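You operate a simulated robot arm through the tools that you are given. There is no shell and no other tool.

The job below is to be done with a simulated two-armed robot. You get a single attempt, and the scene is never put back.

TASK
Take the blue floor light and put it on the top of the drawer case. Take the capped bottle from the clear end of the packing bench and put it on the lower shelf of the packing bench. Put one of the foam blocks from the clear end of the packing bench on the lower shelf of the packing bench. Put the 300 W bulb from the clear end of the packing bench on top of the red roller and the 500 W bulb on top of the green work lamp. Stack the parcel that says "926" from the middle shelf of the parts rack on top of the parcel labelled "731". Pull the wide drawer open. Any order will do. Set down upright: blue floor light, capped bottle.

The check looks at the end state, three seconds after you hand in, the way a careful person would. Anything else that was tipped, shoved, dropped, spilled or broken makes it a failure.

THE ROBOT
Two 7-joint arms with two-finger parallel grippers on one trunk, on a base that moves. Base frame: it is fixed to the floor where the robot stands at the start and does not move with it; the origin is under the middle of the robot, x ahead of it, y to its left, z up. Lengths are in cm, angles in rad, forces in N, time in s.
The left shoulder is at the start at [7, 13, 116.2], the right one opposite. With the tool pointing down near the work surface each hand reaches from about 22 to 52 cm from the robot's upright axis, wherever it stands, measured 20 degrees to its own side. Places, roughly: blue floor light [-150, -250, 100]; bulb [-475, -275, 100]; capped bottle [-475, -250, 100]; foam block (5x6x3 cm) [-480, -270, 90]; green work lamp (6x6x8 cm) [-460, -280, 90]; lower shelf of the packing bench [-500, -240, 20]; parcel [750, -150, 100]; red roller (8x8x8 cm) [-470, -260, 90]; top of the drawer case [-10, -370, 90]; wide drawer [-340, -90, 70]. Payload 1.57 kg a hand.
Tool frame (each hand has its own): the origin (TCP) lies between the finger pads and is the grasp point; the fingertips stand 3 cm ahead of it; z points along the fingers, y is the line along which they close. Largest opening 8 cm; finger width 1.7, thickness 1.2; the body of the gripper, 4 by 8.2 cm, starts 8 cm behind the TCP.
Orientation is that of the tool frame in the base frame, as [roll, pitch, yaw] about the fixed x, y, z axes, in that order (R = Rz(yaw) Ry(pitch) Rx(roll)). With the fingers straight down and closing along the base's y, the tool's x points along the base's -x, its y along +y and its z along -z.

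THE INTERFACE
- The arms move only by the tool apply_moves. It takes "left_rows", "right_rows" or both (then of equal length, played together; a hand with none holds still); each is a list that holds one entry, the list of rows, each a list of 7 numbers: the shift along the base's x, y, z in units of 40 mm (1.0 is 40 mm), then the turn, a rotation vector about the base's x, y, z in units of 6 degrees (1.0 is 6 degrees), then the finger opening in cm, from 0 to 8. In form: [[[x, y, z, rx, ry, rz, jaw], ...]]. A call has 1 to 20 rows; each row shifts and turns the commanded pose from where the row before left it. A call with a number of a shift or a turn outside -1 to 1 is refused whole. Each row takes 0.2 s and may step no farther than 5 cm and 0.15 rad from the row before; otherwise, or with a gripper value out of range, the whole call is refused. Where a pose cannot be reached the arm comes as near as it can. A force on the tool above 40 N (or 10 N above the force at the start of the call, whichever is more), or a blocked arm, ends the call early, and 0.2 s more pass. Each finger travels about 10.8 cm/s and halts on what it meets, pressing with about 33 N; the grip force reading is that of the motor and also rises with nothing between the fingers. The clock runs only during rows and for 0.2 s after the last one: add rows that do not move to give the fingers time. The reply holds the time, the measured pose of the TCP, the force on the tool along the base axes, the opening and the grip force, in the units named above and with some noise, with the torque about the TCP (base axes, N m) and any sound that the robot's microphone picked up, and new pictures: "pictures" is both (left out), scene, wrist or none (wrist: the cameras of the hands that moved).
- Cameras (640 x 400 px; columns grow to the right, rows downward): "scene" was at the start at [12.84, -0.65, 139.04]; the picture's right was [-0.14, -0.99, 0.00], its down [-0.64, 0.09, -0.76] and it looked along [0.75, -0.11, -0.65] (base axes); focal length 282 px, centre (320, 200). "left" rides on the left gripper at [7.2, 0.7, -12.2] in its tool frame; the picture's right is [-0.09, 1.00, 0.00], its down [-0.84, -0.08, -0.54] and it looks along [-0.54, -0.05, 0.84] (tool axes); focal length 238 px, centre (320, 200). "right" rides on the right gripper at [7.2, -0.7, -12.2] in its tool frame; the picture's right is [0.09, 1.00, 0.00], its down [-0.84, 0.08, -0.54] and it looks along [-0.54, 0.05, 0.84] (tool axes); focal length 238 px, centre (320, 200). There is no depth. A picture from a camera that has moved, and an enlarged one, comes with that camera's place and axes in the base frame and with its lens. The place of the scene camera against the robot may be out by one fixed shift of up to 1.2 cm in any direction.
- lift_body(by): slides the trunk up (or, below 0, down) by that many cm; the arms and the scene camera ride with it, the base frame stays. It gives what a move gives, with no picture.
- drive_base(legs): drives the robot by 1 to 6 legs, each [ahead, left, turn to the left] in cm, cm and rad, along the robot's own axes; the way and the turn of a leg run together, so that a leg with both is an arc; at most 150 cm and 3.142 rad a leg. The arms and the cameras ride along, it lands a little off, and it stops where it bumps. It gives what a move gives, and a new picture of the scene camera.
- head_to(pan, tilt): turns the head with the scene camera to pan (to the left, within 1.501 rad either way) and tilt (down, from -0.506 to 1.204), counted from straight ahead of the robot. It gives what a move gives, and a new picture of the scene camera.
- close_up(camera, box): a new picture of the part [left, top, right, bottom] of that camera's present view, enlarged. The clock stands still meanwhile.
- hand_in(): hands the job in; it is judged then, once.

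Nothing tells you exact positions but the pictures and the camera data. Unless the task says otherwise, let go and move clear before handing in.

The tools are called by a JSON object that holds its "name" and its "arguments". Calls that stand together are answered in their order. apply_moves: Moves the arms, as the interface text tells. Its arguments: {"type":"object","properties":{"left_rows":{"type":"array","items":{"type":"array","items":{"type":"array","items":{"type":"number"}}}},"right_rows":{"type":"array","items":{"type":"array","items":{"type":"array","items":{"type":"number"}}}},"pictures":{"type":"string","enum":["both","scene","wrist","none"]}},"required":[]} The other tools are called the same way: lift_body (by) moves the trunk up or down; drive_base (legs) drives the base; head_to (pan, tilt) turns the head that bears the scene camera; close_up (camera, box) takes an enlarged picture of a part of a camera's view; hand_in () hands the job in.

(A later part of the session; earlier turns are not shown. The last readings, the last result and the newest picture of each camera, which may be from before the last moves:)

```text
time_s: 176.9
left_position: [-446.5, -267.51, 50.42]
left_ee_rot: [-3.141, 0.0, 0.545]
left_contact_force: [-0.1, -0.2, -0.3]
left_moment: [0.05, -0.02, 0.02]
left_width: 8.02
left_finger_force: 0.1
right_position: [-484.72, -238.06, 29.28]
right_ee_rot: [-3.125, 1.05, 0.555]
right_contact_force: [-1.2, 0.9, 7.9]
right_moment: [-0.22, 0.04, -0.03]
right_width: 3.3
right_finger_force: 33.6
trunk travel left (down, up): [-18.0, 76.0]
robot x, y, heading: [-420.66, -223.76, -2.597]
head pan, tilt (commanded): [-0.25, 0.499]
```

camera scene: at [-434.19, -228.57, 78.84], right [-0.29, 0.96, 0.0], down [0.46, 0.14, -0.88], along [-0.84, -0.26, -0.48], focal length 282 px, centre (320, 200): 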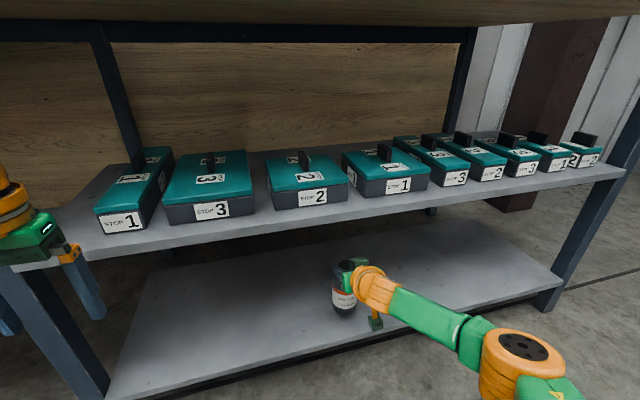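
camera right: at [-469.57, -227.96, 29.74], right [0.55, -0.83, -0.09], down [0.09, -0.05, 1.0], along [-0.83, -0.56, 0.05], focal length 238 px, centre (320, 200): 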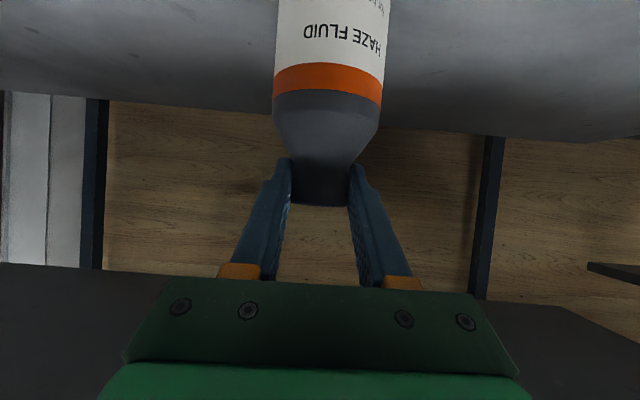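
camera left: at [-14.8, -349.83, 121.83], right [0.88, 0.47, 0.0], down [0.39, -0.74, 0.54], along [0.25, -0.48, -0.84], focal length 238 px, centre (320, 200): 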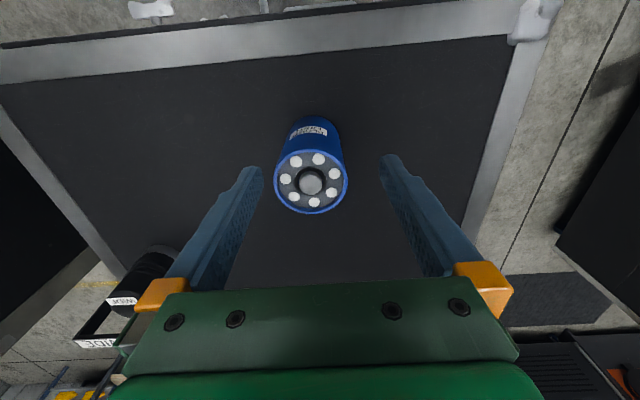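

{"name": "apply_moves", "arguments": {"right_rows": [[[0, 0, 0.04, 0, 0, 0, 2.5], [0, 0, 0, 0, 0, 0, 3.5], [0, 0, 0, 0, 0, 0, 5], [0, 0, 0, 0, 0, 0, 8], [0, 0, 0, 0, 0, 0, 8]]], "pictures": "both"}}

```text
time_s: 178.1
left_position: [-446.72, -267.54, 50.22]
left_ee_rot: [3.14, -0.001, 0.547]
left_contact_force: [-0.3, -0.8, 0.9]
left_moment: [-0.01, 0.01, 0.0]
left_width: 8.0
left_finger_force: 0.0
right_position: [-484.8, -238.04, 29.41]
right_ee_rot: [-3.126, 1.048, 0.554]
right_contact_force: [-1.0, -0.1, 0.2]
right_moment: [0.01, -0.01, -0.01]
right_width: 8.0
right_finger_force: 0.0
trunk travel left (down, up): [-18.0, 76.0]
robot x, y, heading: [-420.48, -223.68, -2.592]
head pan, tilt (commanded): [-0.25, 0.499]
camera scene: at [-434.12, -228.55, 78.86], right [-0.29, 0.96, 0.0], down [0.46, 0.14, -0.88], along [-0.84, -0.26, -0.48], focal length 282 px, centre (320, 200)
camera right: at [-472.98, -230.07, 29.23], right [0.55, -0.83, -0.09], down [0.09, -0.05, 1.0], along [-0.83, -0.56, 0.05], focal length 238 px, centre (320, 200)
```

scene: 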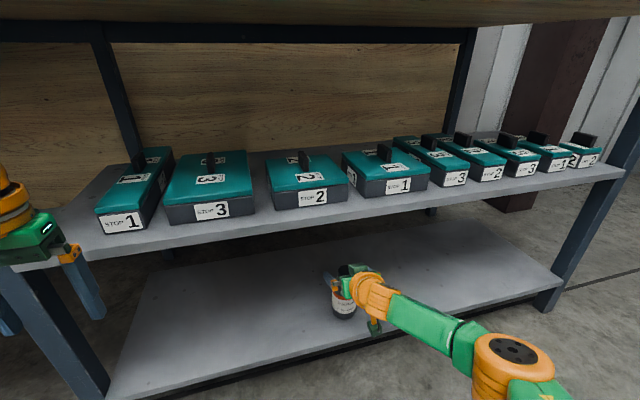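
right: 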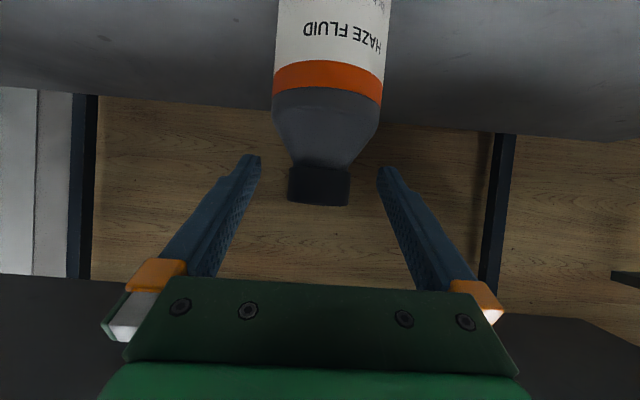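

The bottle stands upright on the lower shelf and is released. I back straight out and raise the trunk again.

{"name": "drive_base", "arguments": {"legs": [[-48, 0, 0]]}}

{"name": "lift_body", "arguments": {"by": 34}}

{"name": "lift_body", "arguments": {"by": 34}}

{"name": "head_to", "arguments": {"pan": 0, "tilt": 0.6}}

```text
time_s: 181.0
left_position: [-405.7, -242.52, 50.25]
left_ee_rot: [3.141, -0.003, 0.543]
left_contact_force: [0.2, 0.2, 0.5]
left_moment: [0.04, -0.02, -0.01]
left_width: 8.0
left_finger_force: 0.2
right_position: [-443.85, -212.87, 29.48]
right_ee_rot: [-3.126, 1.048, 0.549]
right_contact_force: [0.0, 0.8, 0.5]
right_moment: [0.01, -0.03, 0.02]
right_width: 7.98
right_finger_force: 0.1
trunk travel left (down, up): [-18.0, 76.0]
robot x, y, heading: [-379.38, -199.1, -2.6]
head pan, tilt (commanded): [-0.25, 0.499]
camera scene: at [-393.04, -203.66, 78.86], right [-0.29, 0.96, 0.0], down [0.46, 0.14, -0.88], along [-0.84, -0.25, -0.48], focal length 282 px, centre (320, 200)
```

scene: 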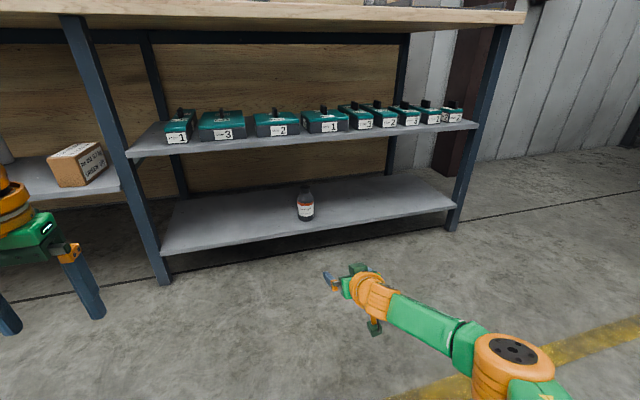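

```text
time_s: 184.3
left_position: [-405.71, -242.72, 84.23]
left_ee_rot: [-3.14, -0.002, 0.542]
left_contact_force: [0.3, 0.1, -0.2]
left_moment: [0.0, 0.0, 0.01]
left_width: 8.0
left_finger_force: 0.0
right_position: [-443.71, -212.88, 63.36]
right_ee_rot: [-3.126, 1.046, 0.549]
right_contact_force: [-0.8, 0.7, 1.1]
right_moment: [-0.02, 0.0, 0.04]
right_width: 8.0
right_finger_force: 0.2
trunk travel left (down, up): [-52.0, 42.0]
robot x, y, heading: [-379.67, -199.21, -2.596]
head pan, tilt (commanded): [-0.25, 0.499]
```

```text
time_s: 187.6
left_position: [-405.67, -242.7, 118.21]
left_ee_rot: [-3.14, -0.002, 0.542]
left_contact_force: [0.1, -0.4, -0.3]
left_moment: [-0.01, -0.01, -0.01]
left_width: 8.0
left_finger_force: 0.0
right_position: [-443.75, -212.94, 97.35]
right_ee_rot: [-3.126, 1.047, 0.55]
right_contact_force: [0.2, 0.0, -0.1]
right_moment: [0.01, -0.01, 0.01]
right_width: 8.02
right_finger_force: 0.1
trunk travel left (down, up): [-86.0, 8.0]
robot x, y, heading: [-379.41, -198.74, -2.596]
head pan, tilt (commanded): [-0.25, 0.499]
```

```text
time_s: 188.4
left_position: [-405.72, -242.72, 118.17]
left_ee_rot: [-3.141, -0.003, 0.545]
left_contact_force: [-0.2, 0.4, 0.0]
left_moment: [0.02, 0.01, 0.0]
left_width: 7.99
left_finger_force: 0.2
right_position: [-443.81, -213.01, 97.33]
right_ee_rot: [-3.125, 1.048, 0.549]
right_contact_force: [-0.3, -0.2, 0.0]
right_moment: [0.03, -0.01, -0.01]
right_width: 7.99
right_finger_force: 0.1
trunk travel left (down, up): [-86.0, 8.0]
robot x, y, heading: [-379.62, -199.16, -2.602]
head pan, tilt (commanded): [0.0, 0.6]
camera scene: at [-391.93, -205.61, 145.95], right [-0.52, 0.86, 0.0], down [0.48, 0.29, -0.83], along [-0.71, -0.43, -0.56], focal length 282 px, centre (320, 200)
```

scene: 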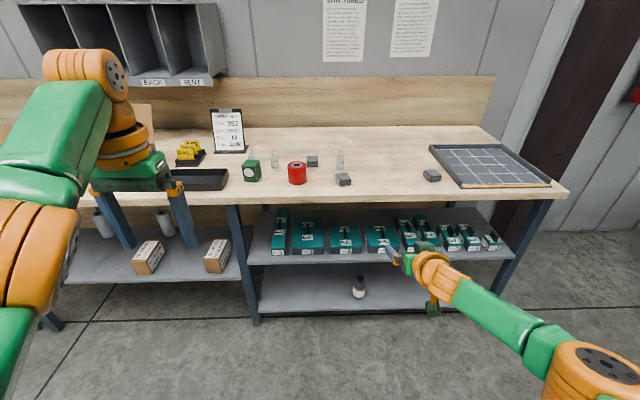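

The bottle stands on the lower shelf. Next the foam block nearest the front: I re-tilt the right hand to ~40°, raise it, and reposition the base so the block lies in front of the right hand.

{"name": "apply_moves", "arguments": {"right_rows": [[[0.375, 0.225, 0.65, 0.43, -0.713, 0, 8], [0.375, 0.225, 0.65, 0.43, -0.713, 0, 8], [0.375, 0.225, 0.65, 0.43, -0.713, 0, 8], [0.375, 0.225, 0.65, 0.43, -0.713, 0, 8], [0, 0, 0, 0, 0, 0, 8]]], "pictures": "none"}}

{"name": "drive_base", "arguments": {"legs": [[0, 10, 0], [47, 0, 0.02]]}}

{"name": "head_to", "arguments": {"pan": 0, "tilt": 0.8}}

{"name": "close_up", "arguments": {"camera": "right", "box": [0, 0, 640, 400]}}

```text
time_s: 189.6
left_position: [-405.75, -242.59, 118.28]
left_ee_rot: [-3.141, -0.001, 0.542]
left_contact_force: [-0.5, -0.1, 0.2]
left_moment: [0.02, -0.03, -0.01]
left_width: 8.0
left_finger_force: 0.1
right_position: [-437.73, -209.32, 107.84]
right_ee_rot: [-3.129, 0.696, 0.547]
right_contact_force: [-0.7, 0.5, 0.4]
right_moment: [-0.01, 0.0, -0.01]
right_width: 7.98
right_finger_force: 0.0
trunk travel left (down, up): [-86.0, 8.0]
robot x, y, heading: [-379.46, -198.86, -2.604]
head pan, tilt (commanded): [0.0, 0.6]
```

```text
time_s: 193.1
left_position: [-439.15, -276.22, 118.41]
left_ee_rot: [-3.14, 0.0, 0.566]
left_contact_force: [0.8, 0.3, -0.5]
left_moment: [-0.04, 0.04, 0.0]
left_width: 8.01
left_finger_force: 0.2
right_position: [-471.78, -243.73, 107.82]
right_ee_rot: [-3.129, 0.7, 0.569]
right_contact_force: [0.1, 0.2, 0.1]
right_moment: [0.01, -0.01, 0.03]
right_width: 8.02
right_finger_force: 0.1
trunk travel left (down, up): [-86.0, 8.0]
robot x, y, heading: [-413.84, -232.32, -2.576]
head pan, tilt (commanded): [0.0, 0.6]
camera scene: at [-426.1, -238.87, 145.98], right [-0.53, 0.85, 0.0], down [0.48, 0.3, -0.83], along [-0.7, -0.44, -0.56], focal length 282 px, centre (320, 200)
```

scene: 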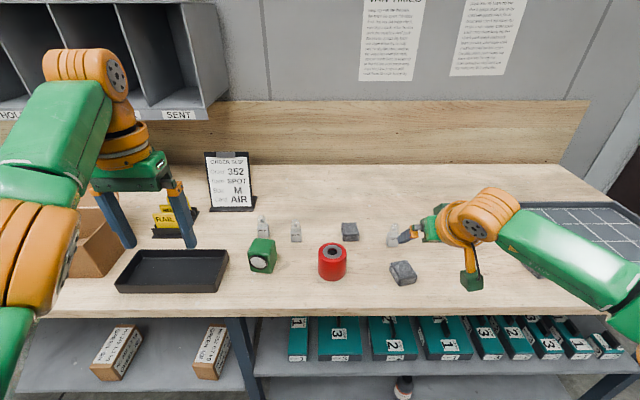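

```text
time_s: 193.9
left_position: [-439.3, -276.29, 118.23]
left_ee_rot: [-3.141, -0.001, 0.567]
left_contact_force: [0.5, -0.3, -0.6]
left_moment: [0.02, 0.03, 0.0]
left_width: 8.0
left_finger_force: 0.1
right_position: [-472.08, -243.87, 107.76]
right_ee_rot: [-3.13, 0.699, 0.568]
right_contact_force: [-0.1, 0.0, 0.6]
right_moment: [0.07, 0.03, 0.05]
right_width: 7.99
right_finger_force: 0.1
trunk travel left (down, up): [-86.0, 8.0]
robot x, y, heading: [-414.06, -232.1, -2.573]
head pan, tilt (commanded): [0.0, 0.799]
camera scene: at [-425.63, -238.57, 144.27], right [-0.53, 0.85, 0.0], down [0.61, 0.38, -0.7], along [-0.59, -0.37, -0.72], focal length 282 px, centre (320, 200)
```

scene: 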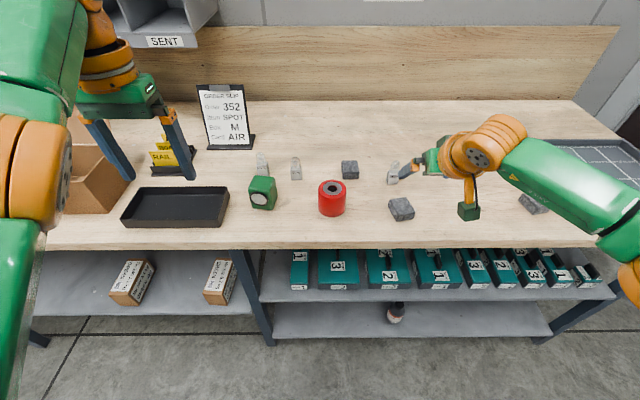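

```text
1.00 times, centred on (320, 200) of right (not enlarged: the box is as wide or as high as the picture)
camera zoom: at [-461.05, -236.08, 112.42], right [0.59, -0.8, -0.07], down [-0.2, -0.23, 0.95], along [-0.78, -0.55, -0.3], focal length 238 px, centre (320, 200)
```

zoom: 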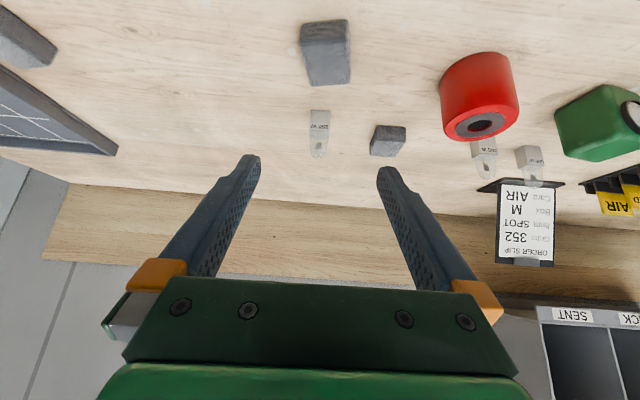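

{"name": "close_up", "arguments": {"camera": "scene", "box": [370, 180, 434, 220]}}

{"name": "close_up", "arguments": {"camera": "right", "box": [260, 0, 420, 100]}}

```text
10.00 times, centred on (402, 200) of scene
camera zoom: at [-425.63, -238.57, 144.27], right [-0.53, 0.85, 0.0], down [0.61, 0.38, -0.7], along [-0.59, -0.37, -0.72], focal length 2815 px, centre (-500, 200)
```

zoom: 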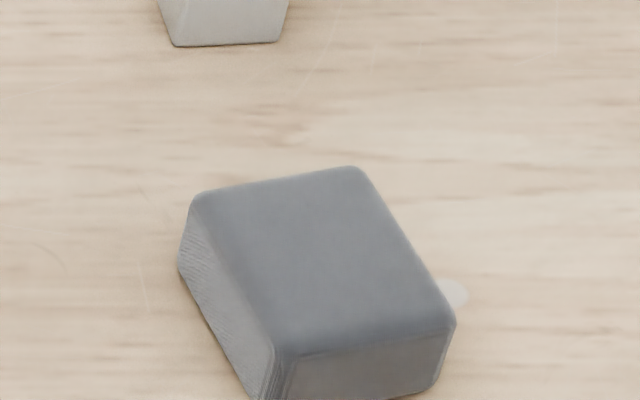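

```text
4.00 times, centred on (340, 50) of right
camera zoom: at [-461.05, -236.08, 112.42], right [0.59, -0.8, -0.07], down [-0.2, -0.23, 0.95], along [-0.78, -0.55, -0.3], focal length 953 px, centre (240, 800)
```

zoom: 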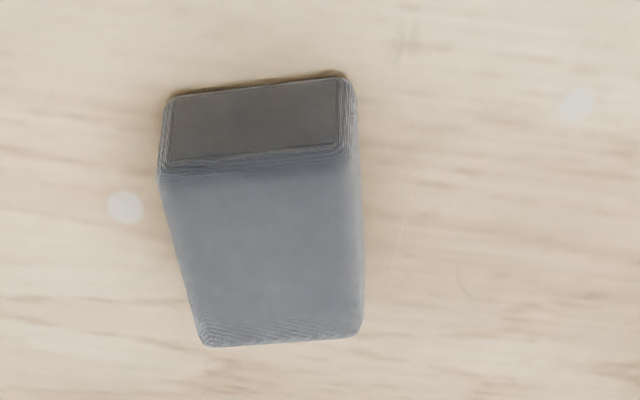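

Foam block centre ≈ [-476.3, -246.5], turned ~12.5° from my heading. I yaw the hand to match and descend above it.

{"name": "apply_moves", "arguments": {"right_rows": [[[-0.2, -0.1, -0.3, 0, 0, 0.7, 8], [-0.2, -0.1, -0.6, 0, 0, 0.7, 8], [-0.2, -0.1, -0.6, 0, 0, 0.68, 8], [-0.22, -0.12, -0.6, 0, 0, 0, 8], [0, 0, -0.5, 0, 0, 0, 8], [0, 0, 0, 0, 0, 0, 8]]], "pictures": "both"}}

```text
time_s: 195.3
left_position: [-439.24, -276.41, 118.19]
left_ee_rot: [3.141, -0.002, 0.566]
left_contact_force: [0.1, 0.2, 0.4]
left_moment: [0.0, 0.03, -0.02]
left_width: 7.99
left_finger_force: 0.1
right_position: [-475.31, -245.52, 97.35]
right_ee_rot: [-3.131, 0.699, 0.786]
right_contact_force: [-0.3, 0.4, 0.2]
right_moment: [-0.01, 0.0, 0.0]
right_width: 7.98
right_finger_force: 0.1
trunk travel left (down, up): [-86.0, 8.0]
robot x, y, heading: [-413.8, -231.99, -2.573]
head pan, tilt (commanded): [0.0, 0.799]
camera scene: at [-425.62, -238.55, 144.27], right [-0.53, 0.85, 0.0], down [0.61, 0.38, -0.7], along [-0.59, -0.37, -0.72], focal length 282 px, centre (320, 200)
camera right: at [-466.21, -235.56, 102.02], right [0.75, -0.66, -0.07], down [-0.15, -0.27, 0.95], along [-0.65, -0.7, -0.3], focal length 238 px, centre (320, 200)
```

scene: 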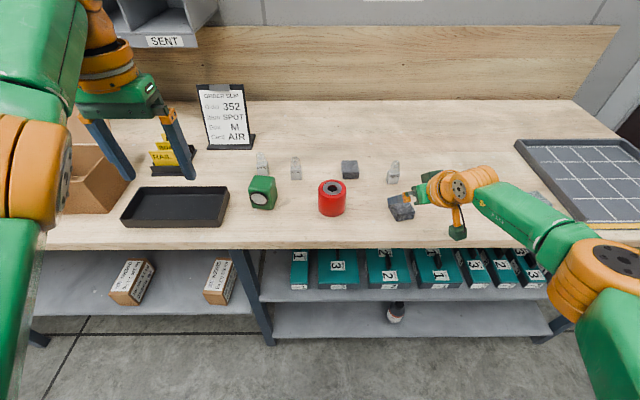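
right: 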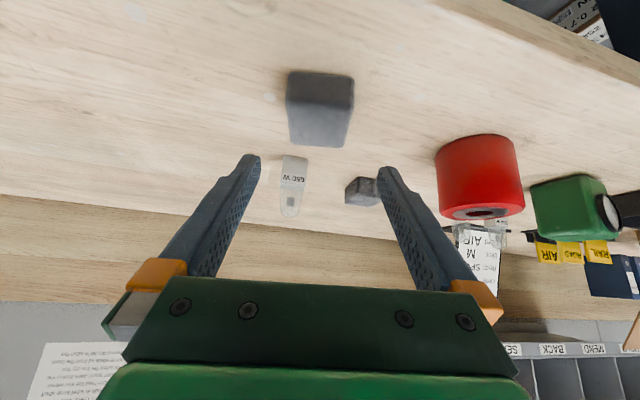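

Alignment is good. I descend further in small steps.

{"name": "apply_moves", "arguments": {"right_rows": [[[0, 0, -0.35, 0, 0, 0, 8], [0, 0, -0.35, 0, 0, 0, 8], [0, 0, -0.15, 0, 0, 0, 8], [0, 0, 0, 0, 0, 0, 8]]], "pictures": "wrist"}}

```text
time_s: 196.3
left_position: [-439.28, -276.3, 118.16]
left_ee_rot: [3.141, -0.003, 0.566]
left_contact_force: [-0.5, -0.2, 0.5]
left_moment: [-0.03, 0.0, 0.01]
left_width: 8.01
left_finger_force: 0.0
right_position: [-475.23, -245.62, 95.37]
right_ee_rot: [-3.127, 0.7, 0.787]
right_contact_force: [0.0, -0.8, 0.0]
right_moment: [-0.01, 0.0, -0.02]
right_width: 7.99
right_finger_force: 0.1
right hand out of reach, approached as far as the arm can: row 2
trunk travel left (down, up): [-86.0, 8.0]
robot x, y, heading: [-414.03, -232.09, -2.58]
head pan, tilt (commanded): [0.0, 0.799]
camera right: at [-465.97, -235.63, 100.04], right [0.75, -0.66, -0.07], down [-0.15, -0.27, 0.95], along [-0.65, -0.7, -0.3], focal length 238 px, centre (320, 200)
```

right: 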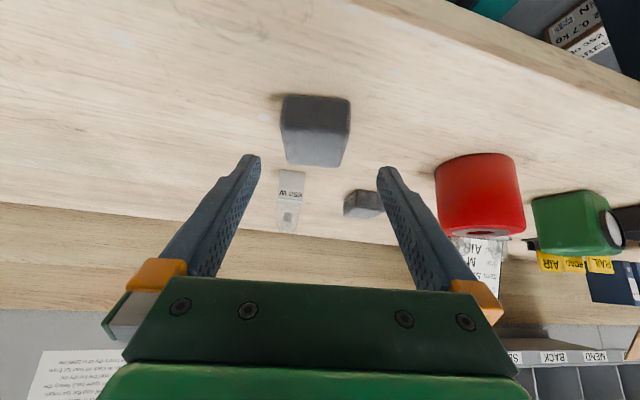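

{"name": "lift_body", "arguments": {"by": -2}}

{"name": "close_up", "arguments": {"camera": "right", "box": [0, 0, 640, 400]}}

```text
time_s: 196.9
left_position: [-439.35, -276.36, 116.16]
left_ee_rot: [3.141, -0.002, 0.567]
left_contact_force: [-0.1, 1.3, -0.3]
left_moment: [-0.01, 0.0, -0.03]
left_width: 8.0
left_finger_force: 0.1
right_position: [-475.14, -245.55, 93.31]
right_ee_rot: [-3.129, 0.701, 0.786]
right_contact_force: [1.1, -0.9, 0.2]
right_moment: [-0.02, -0.01, 0.0]
right_width: 8.01
right_finger_force: 0.0
trunk travel left (down, up): [-84.0, 10.0]
robot x, y, heading: [-413.81, -231.96, -2.571]
head pan, tilt (commanded): [0.0, 0.799]
```

```text
1.00 times, centred on (320, 200) of right (not enlarged: the box is as wide or as high as the picture)
camera zoom: at [-465.99, -235.63, 98.03], right [0.75, -0.66, -0.07], down [-0.15, -0.27, 0.95], along [-0.65, -0.7, -0.3], focal length 238 px, centre (320, 200)
```

zoom: 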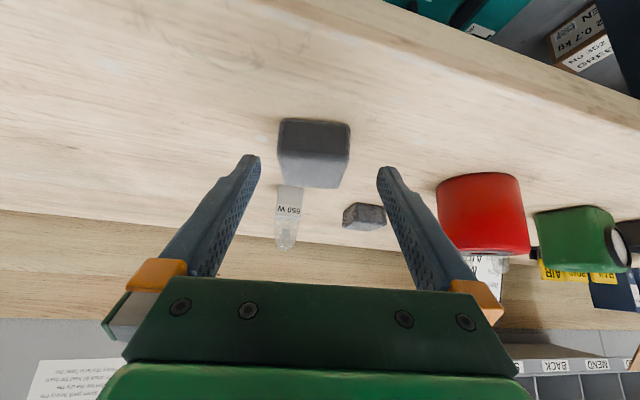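

The arm is at its reach limit at this height. I raise the trunk, move the base 10 cm closer, and pull the hand back so it can descend freely.

{"name": "lift_body", "arguments": {"by": 9}}

{"name": "drive_base", "arguments": {"legs": [[10, 0, 0]]}}

{"name": "apply_moves", "arguments": {"right_rows": [[[0.7, 0.45, 0, 0, 0, 0, 8], [0.7, 0.45, 0, 0, 0, 0, 8], [0.7, 0.45, 0, 0, 0, 0, 8], [0, 0, 0, 0, 0, 0, 8]]], "pictures": "both"}}

```text
time_s: 198.2
left_position: [-439.35, -276.31, 125.32]
left_ee_rot: [3.141, -0.002, 0.567]
left_contact_force: [0.2, -0.4, 0.5]
left_moment: [0.0, 0.02, -0.02]
left_width: 7.98
left_finger_force: 0.1
right_position: [-475.04, -245.45, 102.43]
right_ee_rot: [-3.127, 0.701, 0.788]
right_contact_force: [0.2, -0.3, 0.1]
right_moment: [-0.03, 0.0, -0.01]
right_width: 8.0
right_finger_force: 0.0
trunk travel left (down, up): [-93.0, 1.0]
robot x, y, heading: [-413.84, -231.78, -2.583]
head pan, tilt (commanded): [0.0, 0.799]
```

```text
time_s: 199.3
left_position: [-447.11, -281.29, 125.55]
left_ee_rot: [-3.141, 0.003, 0.566]
left_contact_force: [1.3, -0.3, 0.1]
left_moment: [-0.03, 0.05, -0.01]
left_width: 8.01
left_finger_force: 0.0
right_position: [-483.0, -250.6, 102.76]
right_ee_rot: [-3.126, 0.706, 0.788]
right_contact_force: [0.0, -0.5, -0.3]
right_moment: [-0.02, 0.01, -0.01]
right_width: 8.01
right_finger_force: 0.0
trunk travel left (down, up): [-93.0, 1.0]
robot x, y, heading: [-421.94, -237.15, -2.576]
head pan, tilt (commanded): [0.0, 0.799]
camera scene: at [-433.28, -243.41, 151.35], right [-0.53, 0.85, 0.0], down [0.6, 0.38, -0.7], along [-0.59, -0.37, -0.71], focal length 282 px, centre (320, 200)
```

scene: 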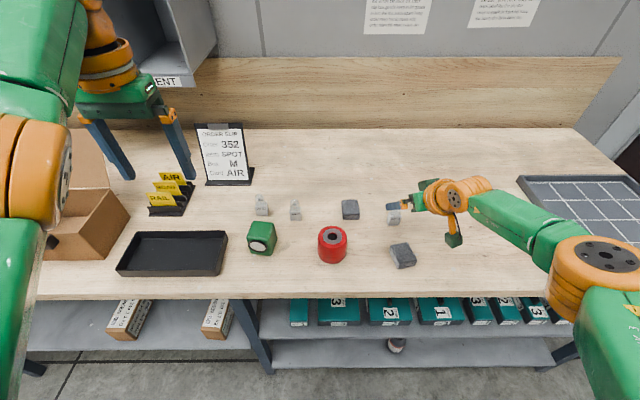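

```text
time_s: 200.3
left_position: [-447.8, -281.82, 125.26]
left_ee_rot: [-3.14, -0.005, 0.567]
left_contact_force: [-0.5, 0.2, 0.3]
left_moment: [0.02, -0.01, -0.01]
left_width: 7.98
left_finger_force: 0.1
right_position: [-475.13, -245.43, 102.37]
right_ee_rot: [-3.129, 0.699, 0.783]
right_contact_force: [0.1, -1.0, -0.3]
right_moment: [0.0, 0.0, 0.01]
right_width: 8.02
right_finger_force: 0.2
trunk travel left (down, up): [-93.0, 1.0]
robot x, y, heading: [-422.13, -237.45, -2.575]
head pan, tilt (commanded): [0.0, 0.799]
camera scene: at [-434.18, -243.99, 151.25], right [-0.53, 0.85, 0.0], down [0.61, 0.38, -0.7], along [-0.59, -0.37, -0.72], focal length 282 px, centre (320, 200)
camera right: at [-466.0, -235.49, 107.0], right [0.75, -0.66, -0.07], down [-0.15, -0.27, 0.95], along [-0.65, -0.7, -0.3], focal length 238 px, centre (320, 200)
```

scene: 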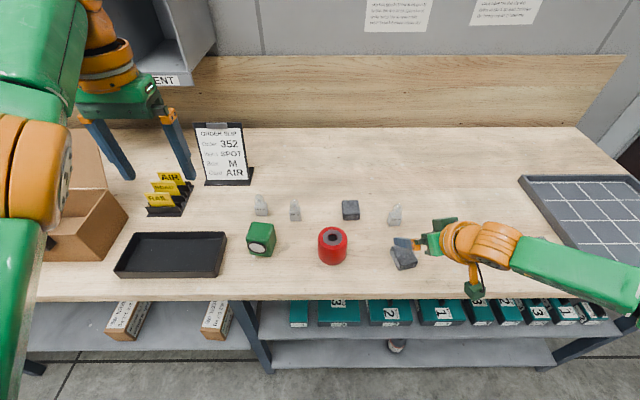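
right: 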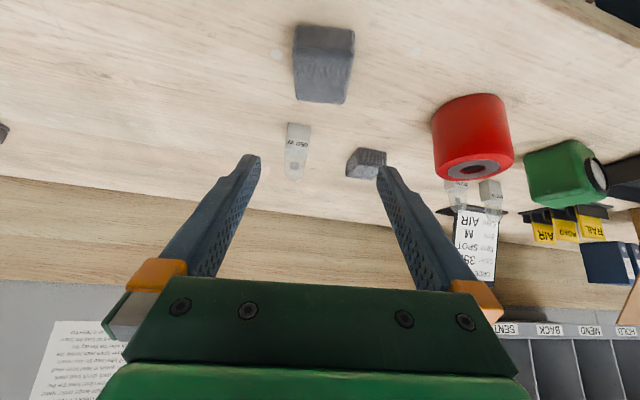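

Triangulation from two heights gives the bench top ≈ 87.8 and block centre ≈ [-477.7, -247.3]. I lower the trunk 6 cm and then descend with the arm.

{"name": "lift_body", "arguments": {"by": -6}}

{"name": "apply_moves", "arguments": {"right_rows": [[[-0.21, -0.12, -0.3, 0, 0, 0, 8], [-0.2, -0.12, -0.4, 0, 0, 0, 8], [0, 0, -0.3, 0, 0, 0, 8], [0, 0, 0, 0, 0, 0, 8]]], "pictures": "both"}}

```text
time_s: 201.3
left_position: [-447.75, -281.57, 119.23]
left_ee_rot: [3.14, -0.002, 0.566]
left_contact_force: [-0.1, -0.5, 0.1]
left_moment: [-0.02, 0.0, 0.02]
left_width: 8.01
left_finger_force: 0.1
right_position: [-475.01, -245.31, 96.5]
right_ee_rot: [-3.129, 0.698, 0.785]
right_contact_force: [-0.9, 0.3, -0.5]
right_moment: [-0.01, -0.01, -0.03]
right_width: 8.01
right_finger_force: 0.0
trunk travel left (down, up): [-87.0, 7.0]
robot x, y, heading: [-421.92, -237.82, -2.576]
head pan, tilt (commanded): [0.0, 0.799]
```

```text
time_s: 202.3
left_position: [-447.72, -281.65, 119.04]
left_ee_rot: [-3.141, -0.002, 0.566]
left_contact_force: [0.0, -0.2, 0.3]
left_moment: [-0.03, 0.01, 0.0]
left_width: 7.99
left_finger_force: 0.1
right_position: [-476.72, -246.23, 92.44]
right_ee_rot: [-3.128, 0.7, 0.785]
right_contact_force: [-0.1, 0.0, 0.9]
right_moment: [-0.02, 0.02, -0.02]
right_width: 7.98
right_finger_force: 0.0
trunk travel left (down, up): [-87.0, 7.0]
robot x, y, heading: [-422.35, -237.43, -2.579]
head pan, tilt (commanded): [0.0, 0.799]
camera scene: at [-434.02, -243.87, 145.27], right [-0.53, 0.85, 0.0], down [0.61, 0.38, -0.7], along [-0.59, -0.37, -0.72], focal length 282 px, centre (320, 200)
camera right: at [-467.6, -236.37, 97.0], right [0.75, -0.66, -0.07], down [-0.15, -0.27, 0.95], along [-0.65, -0.7, -0.3], focal length 238 px, centre (320, 200)
```

scene: 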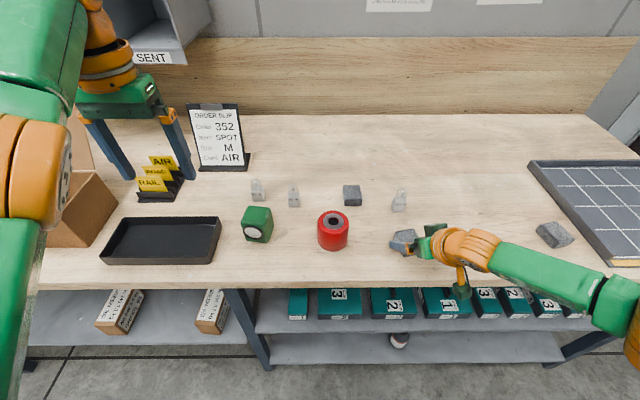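
right: 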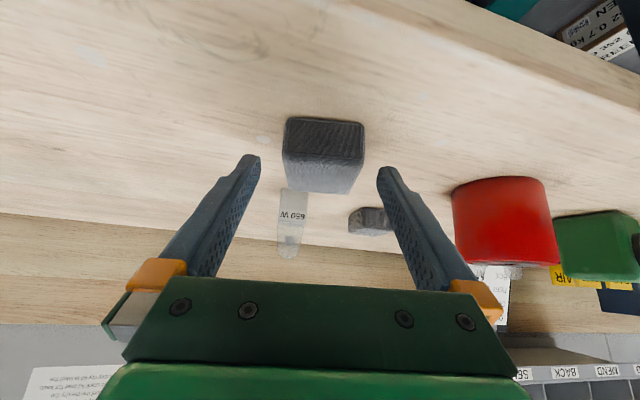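

{"name": "apply_moves", "arguments": {"right_rows": [[[0, 0, -0.12, 0, 0, 0, 8], [0, 0, -0.12, 0, 0, 0, 8], [0, 0, -0.06, 0, 0, 0, 8], [0, 0, 0, 0, 0, 0, 8]]], "pictures": "wrist"}}

```text
time_s: 203.3
left_position: [-447.72, -281.68, 119.28]
left_ee_rot: [-3.141, -0.001, 0.566]
left_contact_force: [1.0, -0.2, -0.3]
left_moment: [0.03, 0.04, 0.04]
left_width: 8.03
left_finger_force: 0.1
right_position: [-476.74, -246.28, 91.3]
right_ee_rot: [-3.127, 0.7, 0.784]
right_contact_force: [0.0, 0.3, -0.6]
right_moment: [0.02, 0.01, 0.0]
right_width: 8.0
right_finger_force: 0.0
trunk travel left (down, up): [-87.0, 7.0]
robot x, y, heading: [-422.29, -237.11, -2.576]
head pan, tilt (commanded): [0.0, 0.799]
camera right: at [-467.59, -236.38, 95.83], right [0.75, -0.66, -0.07], down [-0.15, -0.27, 0.95], along [-0.65, -0.7, -0.3], focal length 238 px, centre (320, 200)
```

right: 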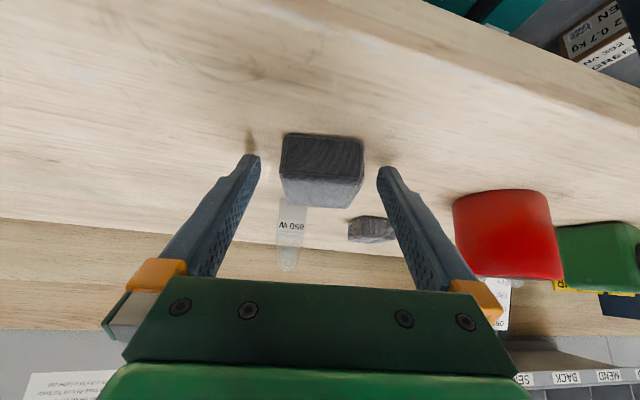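

{"name": "apply_moves", "arguments": {"right_rows": [[[0, 0, -0.07, 0, 0, 0, 8], [0, 0, 0, 0, 0, 0, 6.5], [0, 0, 0, 0, 0, 0, 4], [0, 0, 0, 0, 0, 0, 4], [0, 0, 0, 0, 0, 0, 4]]], "pictures": "wrist"}}

```text
time_s: 204.5
left_position: [-447.69, -281.62, 119.31]
left_ee_rot: [3.142, -0.002, 0.564]
left_contact_force: [1.0, 0.8, 1.3]
left_moment: [0.04, -0.01, -0.02]
left_width: 8.01
left_finger_force: 0.0
right_position: [-476.69, -246.31, 90.89]
right_ee_rot: [-3.129, 0.698, 0.787]
right_contact_force: [0.4, 0.2, 0.0]
right_moment: [-0.02, 0.01, 0.0]
right_width: 4.87
right_finger_force: 33.5
trunk travel left (down, up): [-87.0, 7.0]
robot x, y, heading: [-422.63, -237.27, -2.575]
head pan, tilt (commanded): [0.0, 0.799]
camera right: at [-467.57, -236.38, 95.55], right [0.75, -0.66, -0.07], down [-0.15, -0.27, 0.95], along [-0.65, -0.7, -0.3], focal length 238 px, centre (320, 200)
```

right: 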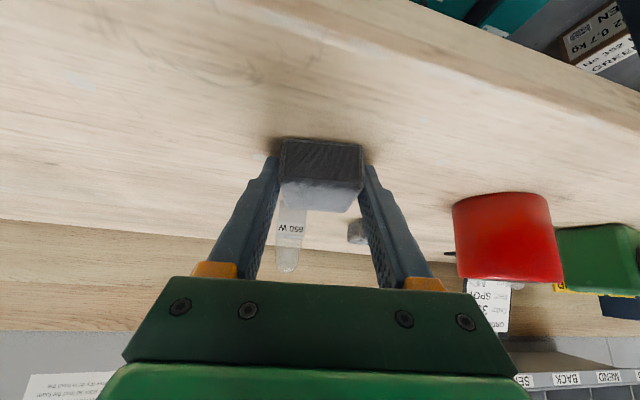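

Gripped at 4.9 cm. I lift the block and check that it comes along.

{"name": "apply_moves", "arguments": {"right_rows": [[[0, 0, 0.25, 0, 0, 0, 4], [0, 0, 0.5, 0, 0, 0, 4], [0, 0, 0.5, 0, 0, 0, 4], [0, 0, 0.5, 0, 0, 0, 4], [0, 0, 0, 0, 0, 0, 4]]], "pictures": "both"}}

```text
time_s: 205.7
left_position: [-447.72, -281.59, 119.32]
left_ee_rot: [-3.141, 0.0, 0.565]
left_contact_force: [0.3, 0.2, -0.2]
left_moment: [-0.01, -0.03, 0.03]
left_width: 8.02
left_finger_force: 0.1
right_position: [-476.69, -246.25, 98.07]
right_ee_rot: [-3.126, 0.699, 0.786]
right_contact_force: [-0.3, 0.0, -0.2]
right_moment: [0.01, 0.01, 0.03]
right_width: 4.85
right_finger_force: 32.8
trunk travel left (down, up): [-87.0, 7.0]
robot x, y, heading: [-422.46, -237.27, -2.577]
head pan, tilt (commanded): [0.0, 0.799]
camera scene: at [-434.04, -243.88, 145.26], right [-0.53, 0.85, 0.0], down [0.61, 0.38, -0.7], along [-0.59, -0.37, -0.72], focal length 282 px, centre (320, 200)
camera right: at [-467.54, -236.42, 102.6], right [0.75, -0.66, -0.07], down [-0.15, -0.27, 0.95], along [-0.65, -0.7, -0.3], focal length 238 px, centre (320, 200)
```

scene: 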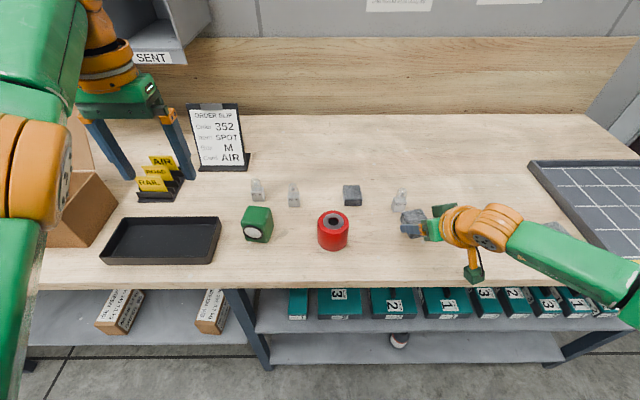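
right: 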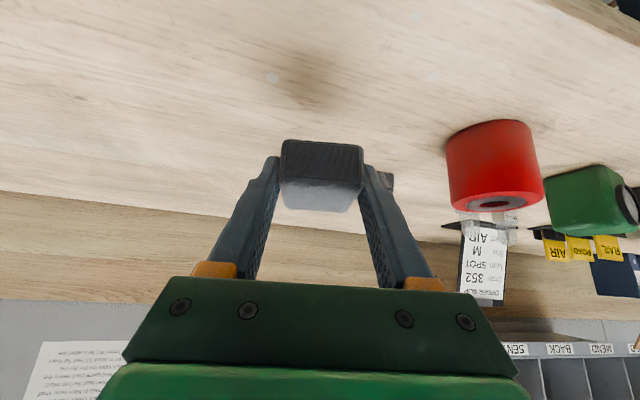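

The block is held. I back off and shift left a bit (so the block lands clear of the bottle), and tuck the left hand in.

{"name": "drive_base", "arguments": {"legs": [[-40, 0, 0], [0, 12, 0]]}}

{"name": "apply_moves", "arguments": {"left_rows": [[[0, 0, -0.9, 0, 0, 0, 8], [0, 0, -0.9, 0, 0, 0, 8], [0, 0, -0.9, 0, 0, 0, 8], [0, 0, -0.9, 0, 0, 0, 8], [0.6, 0.38, -0.5, 0, 0, 0, 8], [0.6, 0.38, 0, 0, 0, 0, 8], [0.6, 0.38, 0, 0, 0, 0, 8], [0.6, 0.38, 0, 0, 0, 0, 8], [0.5, 0.3, 0, 0, 0, 0, 8], [0, 0, 0, 0, 0, 0, 8]]], "pictures": "scene"}}

```text
time_s: 209.1
left_position: [-407.47, -269.8, 119.43]
left_ee_rot: [3.138, -0.002, 0.567]
left_contact_force: [0.0, 0.5, -0.2]
left_moment: [-0.04, -0.02, 0.02]
left_width: 8.0
left_finger_force: 0.1
right_position: [-436.49, -234.66, 97.86]
right_ee_rot: [-3.134, 0.701, 0.783]
right_contact_force: [0.6, -0.3, 0.0]
right_moment: [0.0, 0.0, 0.02]
right_width: 4.84
right_finger_force: 33.5
trunk travel left (down, up): [-87.0, 7.0]
robot x, y, heading: [-381.99, -225.95, -2.573]
head pan, tilt (commanded): [0.0, 0.799]
camera scene: at [-393.9, -231.95, 145.27], right [-0.54, 0.84, 0.0], down [0.61, 0.38, -0.7], along [-0.59, -0.38, -0.72], focal length 282 px, centre (320, 200)
```

scene: 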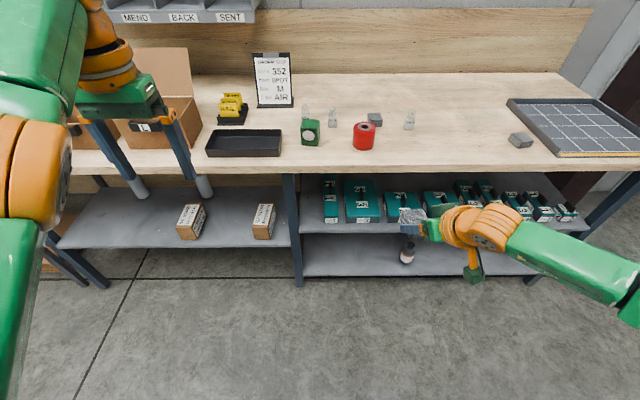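

```text
time_s: 211.3
left_position: [-408.25, -274.39, 104.32]
left_ee_rot: [3.14, -0.003, 0.568]
left_contact_force: [-0.4, -0.7, -0.4]
left_moment: [-0.01, -0.02, -0.01]
left_width: 8.02
left_finger_force: 0.1
left hand out of reach, approached as far as the arm can: row 1, 2, 3, 4, 5, 6, 7, 8, 9
right_position: [-436.31, -234.93, 97.97]
right_ee_rot: [-3.126, 0.699, 0.788]
right_contact_force: [0.8, 0.3, 0.1]
right_moment: [0.03, 0.0, -0.01]
right_width: 4.85
right_finger_force: 32.8
trunk travel left (down, up): [-87.0, 7.0]
robot x, y, heading: [-382.2, -225.74, -2.578]
head pan, tilt (commanded): [0.0, 0.799]
camera scene: at [-393.67, -232.38, 145.26], right [-0.54, 0.84, 0.0], down [0.61, 0.38, -0.7], along [-0.59, -0.37, -0.72], focal length 282 px, centre (320, 200)
```

scene: 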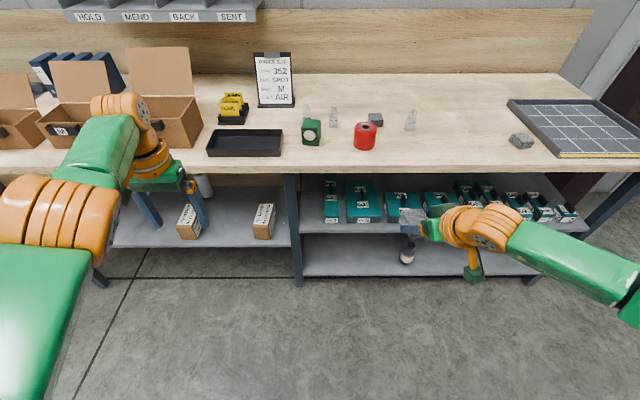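

The left arm is in an awkward configuration near its reach limit. I try bringing it inward toward my centreline.

{"name": "apply_moves", "arguments": {"left_rows": [[[0.1, 0.6, 0.1, 0, 0, 0, 8], [0.1, 0.6, 0, 0, 0, 0, 8], [0.1, 0.6, 0, 0, 0, 0, 8], [0.1, 0.6, 0, 0, 0, 0, 8], [0, 0, 0, 0, 0, 0, 8]]], "pictures": "scene"}}

```text
time_s: 212.5
left_position: [-412.24, -269.21, 105.21]
left_ee_rot: [3.141, -0.006, 0.567]
left_contact_force: [-0.6, 0.2, -0.1]
left_moment: [0.0, 0.0, -0.01]
left_width: 7.99
left_finger_force: 0.0
left hand out of reach, approached as far as the arm can: row 1, 2, 3, 4
right_position: [-436.25, -234.94, 98.0]
right_ee_rot: [-3.129, 0.7, 0.786]
right_contact_force: [0.2, -0.9, 0.1]
right_moment: [0.04, 0.0, -0.02]
right_width: 4.85
right_finger_force: 33.1
trunk travel left (down, up): [-87.0, 7.0]
robot x, y, heading: [-381.78, -226.06, -2.579]
head pan, tilt (commanded): [0.0, 0.799]
camera scene: at [-393.66, -232.4, 145.26], right [-0.54, 0.84, 0.0], down [0.61, 0.38, -0.7], along [-0.59, -0.37, -0.72], focal length 282 px, centre (320, 200)
```

scene: 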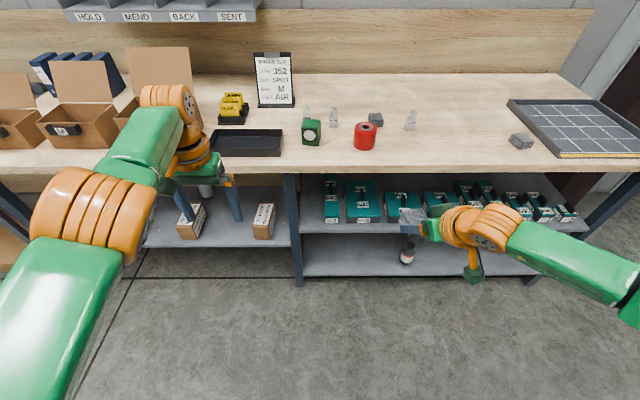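

{"name": "apply_moves", "arguments": {"left_rows": [[[0, 0, 0.8, 0, 0, 0, 8], [0, 0, 0.8, 0, 0, 0, 8], [0, 0, 0.8, 0, 0, 0, 8], [0.3, 0.2, 0.4, 0, 0, 0, 8], [0.4, 0.25, 0, 0, 0, 0, 8], [0.4, 0.25, 0, 0, 0, 0, 8], [0.4, 0.25, 0, 0, 0, 0, 8], [0, 0, 0, 0, 0, 0, 8]]], "pictures": "scene"}}

```text
time_s: 214.3
left_position: [-409.55, -268.61, 117.31]
left_ee_rot: [-3.141, -0.003, 0.565]
left_contact_force: [0.5, 0.3, -0.2]
left_moment: [-0.02, 0.0, 0.0]
left_width: 8.02
left_finger_force: 0.1
left hand out of reach, approached as far as the arm can: row 2, 3, 4, 5, 6, 7
right_position: [-436.36, -234.92, 97.96]
right_ee_rot: [-3.128, 0.699, 0.789]
right_contact_force: [-0.1, -0.5, 0.0]
right_moment: [0.04, -0.02, 0.01]
right_width: 4.83
right_finger_force: 32.9
trunk travel left (down, up): [-87.0, 7.0]
robot x, y, heading: [-382.06, -225.88, -2.578]
head pan, tilt (commanded): [0.0, 0.799]
camera scene: at [-393.67, -232.39, 145.26], right [-0.54, 0.84, 0.0], down [0.61, 0.38, -0.7], along [-0.59, -0.37, -0.72], focal length 282 px, centre (320, 200)
```

scene: 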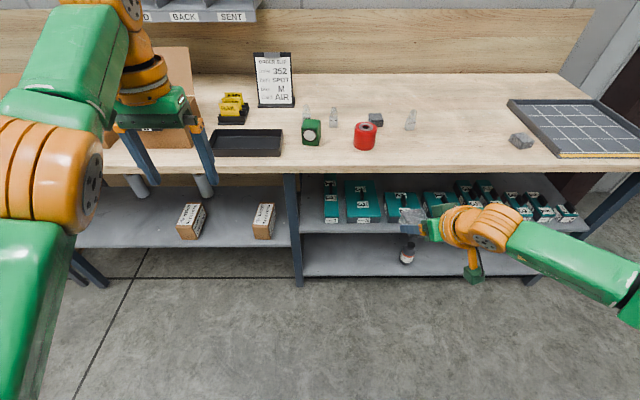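

The left arm seems stuck fully stretched. I'll command a larger inward move to force the elbow to bend.

{"name": "apply_moves", "arguments": {"left_rows": [[[0.8, 0.51, 0, 0, 0, 0, 8], [0.8, 0.51, 0, 0, 0, 0, 8], [0.8, 0.51, 0, 0, 0, 0, 8], [0.8, 0.51, 0, 0, 0, 0, 8], [0, 0, 0, 0, 0, 0, 8], [0, 0, 0, 0, 0, 0, 8], [0, 0, 0, 0, 0, 0, 8]]], "pictures": "scene"}}

```text
time_s: 215.9
left_position: [-408.71, -268.49, 119.22]
left_ee_rot: [-3.141, -0.003, 0.567]
left_contact_force: [0.1, 0.0, -0.2]
left_moment: [0.0, -0.02, 0.0]
left_width: 8.0
left_finger_force: 0.0
left hand out of reach, approached as far as the arm can: row 1, 2, 3, 4
right_position: [-436.31, -234.94, 97.94]
right_ee_rot: [-3.128, 0.7, 0.786]
right_contact_force: [-0.4, 0.2, -0.3]
right_moment: [0.0, -0.01, 0.03]
right_width: 4.85
right_finger_force: 33.3
trunk travel left (down, up): [-87.0, 7.0]
robot x, y, heading: [-381.77, -225.86, -2.571]
head pan, tilt (commanded): [0.0, 0.799]
camera scene: at [-393.67, -232.38, 145.26], right [-0.54, 0.84, 0.0], down [0.61, 0.38, -0.7], along [-0.59, -0.37, -0.72], focal length 282 px, centre (320, 200)
```

scene: 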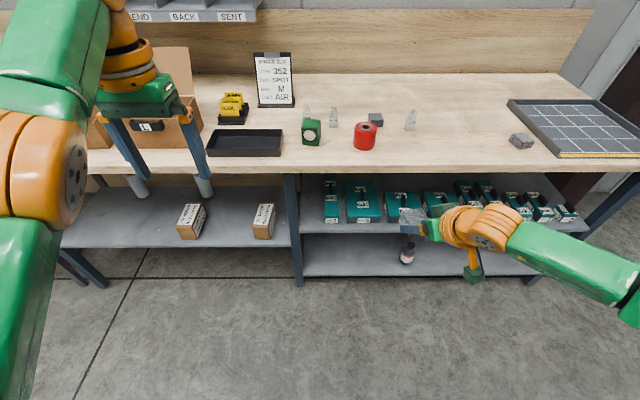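

The left arm remains on its stretched sphere. Yawing the right hand earlier had drawn that arm inward, so I try the mirrored yaw on the left hand, in modest steps.

{"name": "apply_moves", "arguments": {"left_rows": [[[0.1, 0.06, -0.1, 0, 0, -1, 8], [0.1, 0.06, -0.1, 0, 0, -1, 8], [0.1, 0.06, -0.1, 0, 0, -1, 8], [0.1, 0.06, -0.1, 0, 0, -1, 8], [0.1, 0.06, -0.1, 0, 0, -1, 8], [0.1, 0.06, -0.1, 0, 0, -1, 8], [0.1, 0.06, -0.1, 0, 0, -1, 8], [0.1, 0.06, -0.1, 0, 0, -1, 8]]], "pictures": "scene"}}

```text
time_s: 217.7
left_position: [-408.77, -269.3, 117.82]
left_ee_rot: [-3.137, -0.005, -0.272]
left_contact_force: [-0.1, 0.2, 0.0]
left_moment: [0.0, 0.0, 0.01]
left_width: 7.99
left_finger_force: 0.0
left hand out of reach, approached as far as the arm can: row 1, 2, 3, 4, 5, 6, 7, 8
right_position: [-436.51, -235.06, 97.89]
right_ee_rot: [-3.125, 0.7, 0.787]
right_contact_force: [-0.2, -0.2, -0.1]
right_moment: [-0.02, -0.01, 0.02]
right_width: 4.83
right_finger_force: 32.6
trunk travel left (down, up): [-87.0, 7.0]
robot x, y, heading: [-381.56, -225.85, -2.573]
head pan, tilt (commanded): [0.0, 0.799]
camera scene: at [-393.67, -232.39, 145.26], right [-0.54, 0.84, 0.0], down [0.61, 0.38, -0.7], along [-0.59, -0.37, -0.72], focal length 282 px, centre (320, 200)
```

scene: 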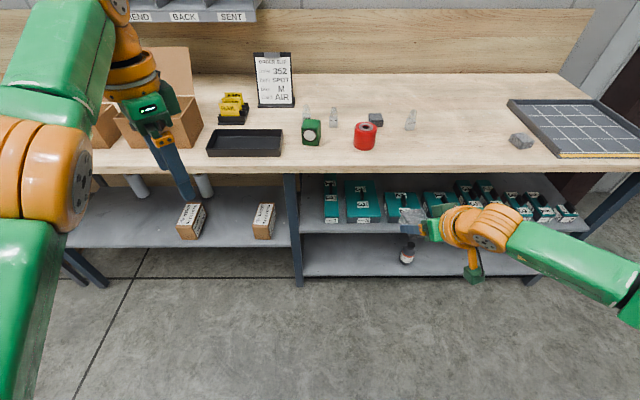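

{"name": "apply_moves", "arguments": {"left_rows": [[[0.1, 0.06, 0, 0, 0, -1, 8], [0.1, 0.06, 0, 0, 0, -1, 8], [0.1, 0.06, 0, 0, 0, -1, 8], [0.1, 0.06, 0, 0, 0, -1, 8], [0.1, 0.06, 0, 0, 0, -1, 8], [0.1, 0.06, 0, 0, 0, -1, 8], [0.1, 0.06, 0, 0, 0, -1, 8], [0.1, 0.06, 0, 0, 0, -1, 8], [0.1, 0.06, 0, 0, 0, -1, 8], [0.1, 0.06, 0, 0, 0, -1, 8]]], "pictures": "scene"}}

```text
time_s: 219.9
left_position: [-408.1, -269.3, 119.4]
left_ee_rot: [-3.141, -0.001, -1.32]
left_contact_force: [0.2, -0.3, 0.5]
left_moment: [0.0, 0.01, 0.01]
left_width: 7.99
left_finger_force: 0.0
left hand out of reach, approached as far as the arm can: row 1, 2, 3, 4, 5, 6, 7, 8, 9, 10
right_position: [-436.18, -234.98, 97.94]
right_ee_rot: [-3.127, 0.7, 0.787]
right_contact_force: [0.5, -0.9, -0.8]
right_moment: [0.01, -0.05, 0.02]
right_width: 4.83
right_finger_force: 33.0
trunk travel left (down, up): [-87.0, 7.0]
robot x, y, heading: [-382.09, -225.82, -2.573]
head pan, tilt (commanded): [0.0, 0.799]
camera scene: at [-393.66, -232.38, 145.26], right [-0.54, 0.84, 0.0], down [0.61, 0.38, -0.7], along [-0.59, -0.37, -0.72], focal length 282 px, centre (320, 200)
```

scene: 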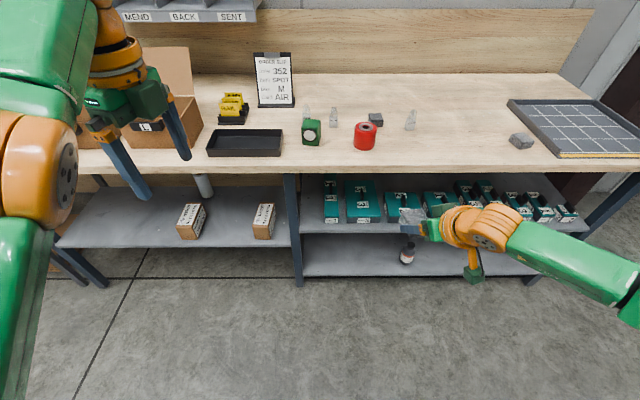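

{"name": "apply_moves", "arguments": {"left_rows": [[[0, 0, 0, 0, 0, 1, 8], [0, 0, 0, 0, 0, 1, 8], [0, 0, 0, 0, 0, 1, 8], [0, 0, 0, 0, 0, 1, 8], [0, 0, 0, 0, 0, 1, 8], [0, 0, 0, 0, 0, 1, 8], [0, 0, 0, 0, 0, 1, 8], [0, 0, 0, 0, 0, 1, 8], [0, 0, 0, 0, 0, 1, 8], [0, 0, 0, 0, 0, 1, 8], [0, 0, 0, 0, 0, 1, 8], [0, 0, 0, 0, 0, 1, 8], [0, 0, 0, 0, 0, 1, 8], [0, 0, 0, 0, 0, 1, 8], [0, 0, 0, 0, 0, 1, 8], [0, 0, 0, 0, 0, 1, 8], [0, 0, 0, 0, 0, 1, 8], [0, 0, 0, 0, 0, 1, 8]]], "pictures": "none"}}

{"name": "apply_moves", "arguments": {"left_rows": [[[0, 0, 0, 0.54, -0.84, 0, 8], [0, 0, 0, 0.54, -0.84, 0, 8], [0, 0, 0, 0.54, -0.84, 0, 8], [0, 0, 0, 0.54, -0.84, 0, 8], [0, 0, 0, 0.54, -0.84, 0, 8], [0, 0, 0, 0.54, -0.84, 0, 8]]], "pictures": "scene"}}

```text
time_s: 223.7
left_position: [-408.01, -269.42, 119.4]
left_ee_rot: [-3.14, -0.001, 0.567]
left_contact_force: [-0.3, 0.0, 0.1]
left_moment: [0.02, 0.04, 0.0]
left_width: 7.98
left_finger_force: 0.0
right_position: [-436.34, -234.93, 97.86]
right_ee_rot: [-3.128, 0.698, 0.787]
right_contact_force: [-0.1, -0.2, 0.0]
right_moment: [0.03, -0.02, 0.02]
right_width: 4.82
right_finger_force: 33.2
trunk travel left (down, up): [-87.0, 7.0]
robot x, y, heading: [-381.92, -225.8, -2.577]
head pan, tilt (commanded): [0.0, 0.799]
```

```text
time_s: 225.1
left_position: [-407.92, -269.22, 119.35]
left_ee_rot: [3.141, -0.001, 0.565]
left_contact_force: [0.2, -0.8, 0.4]
left_moment: [-0.01, 0.01, 0.02]
left_width: 8.0
left_finger_force: 0.0
left hand out of reach, approached as far as the arm can: row 1, 2, 3, 4, 5, 6
right_position: [-436.31, -234.88, 97.85]
right_ee_rot: [-3.128, 0.7, 0.786]
right_contact_force: [-0.3, 0.0, 0.0]
right_moment: [-0.01, -0.01, 0.02]
right_width: 4.85
right_finger_force: 33.2
trunk travel left (down, up): [-87.0, 7.0]
robot x, y, heading: [-381.64, -226.07, -2.578]
head pan, tilt (commanded): [0.0, 0.799]
camera scene: at [-393.67, -232.38, 145.26], right [-0.54, 0.84, 0.0], down [0.61, 0.38, -0.7], along [-0.59, -0.37, -0.72], focal length 282 px, centre (320, 200)
```

scene: 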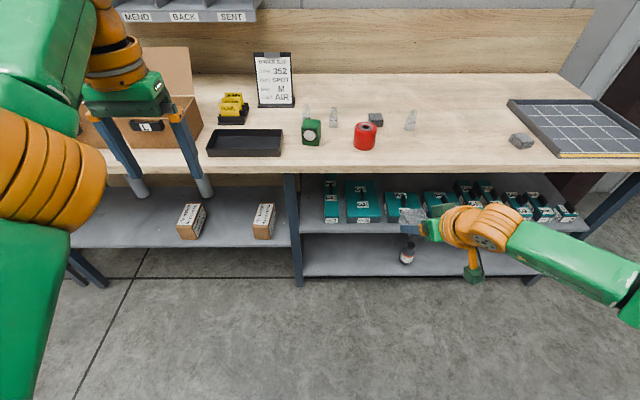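

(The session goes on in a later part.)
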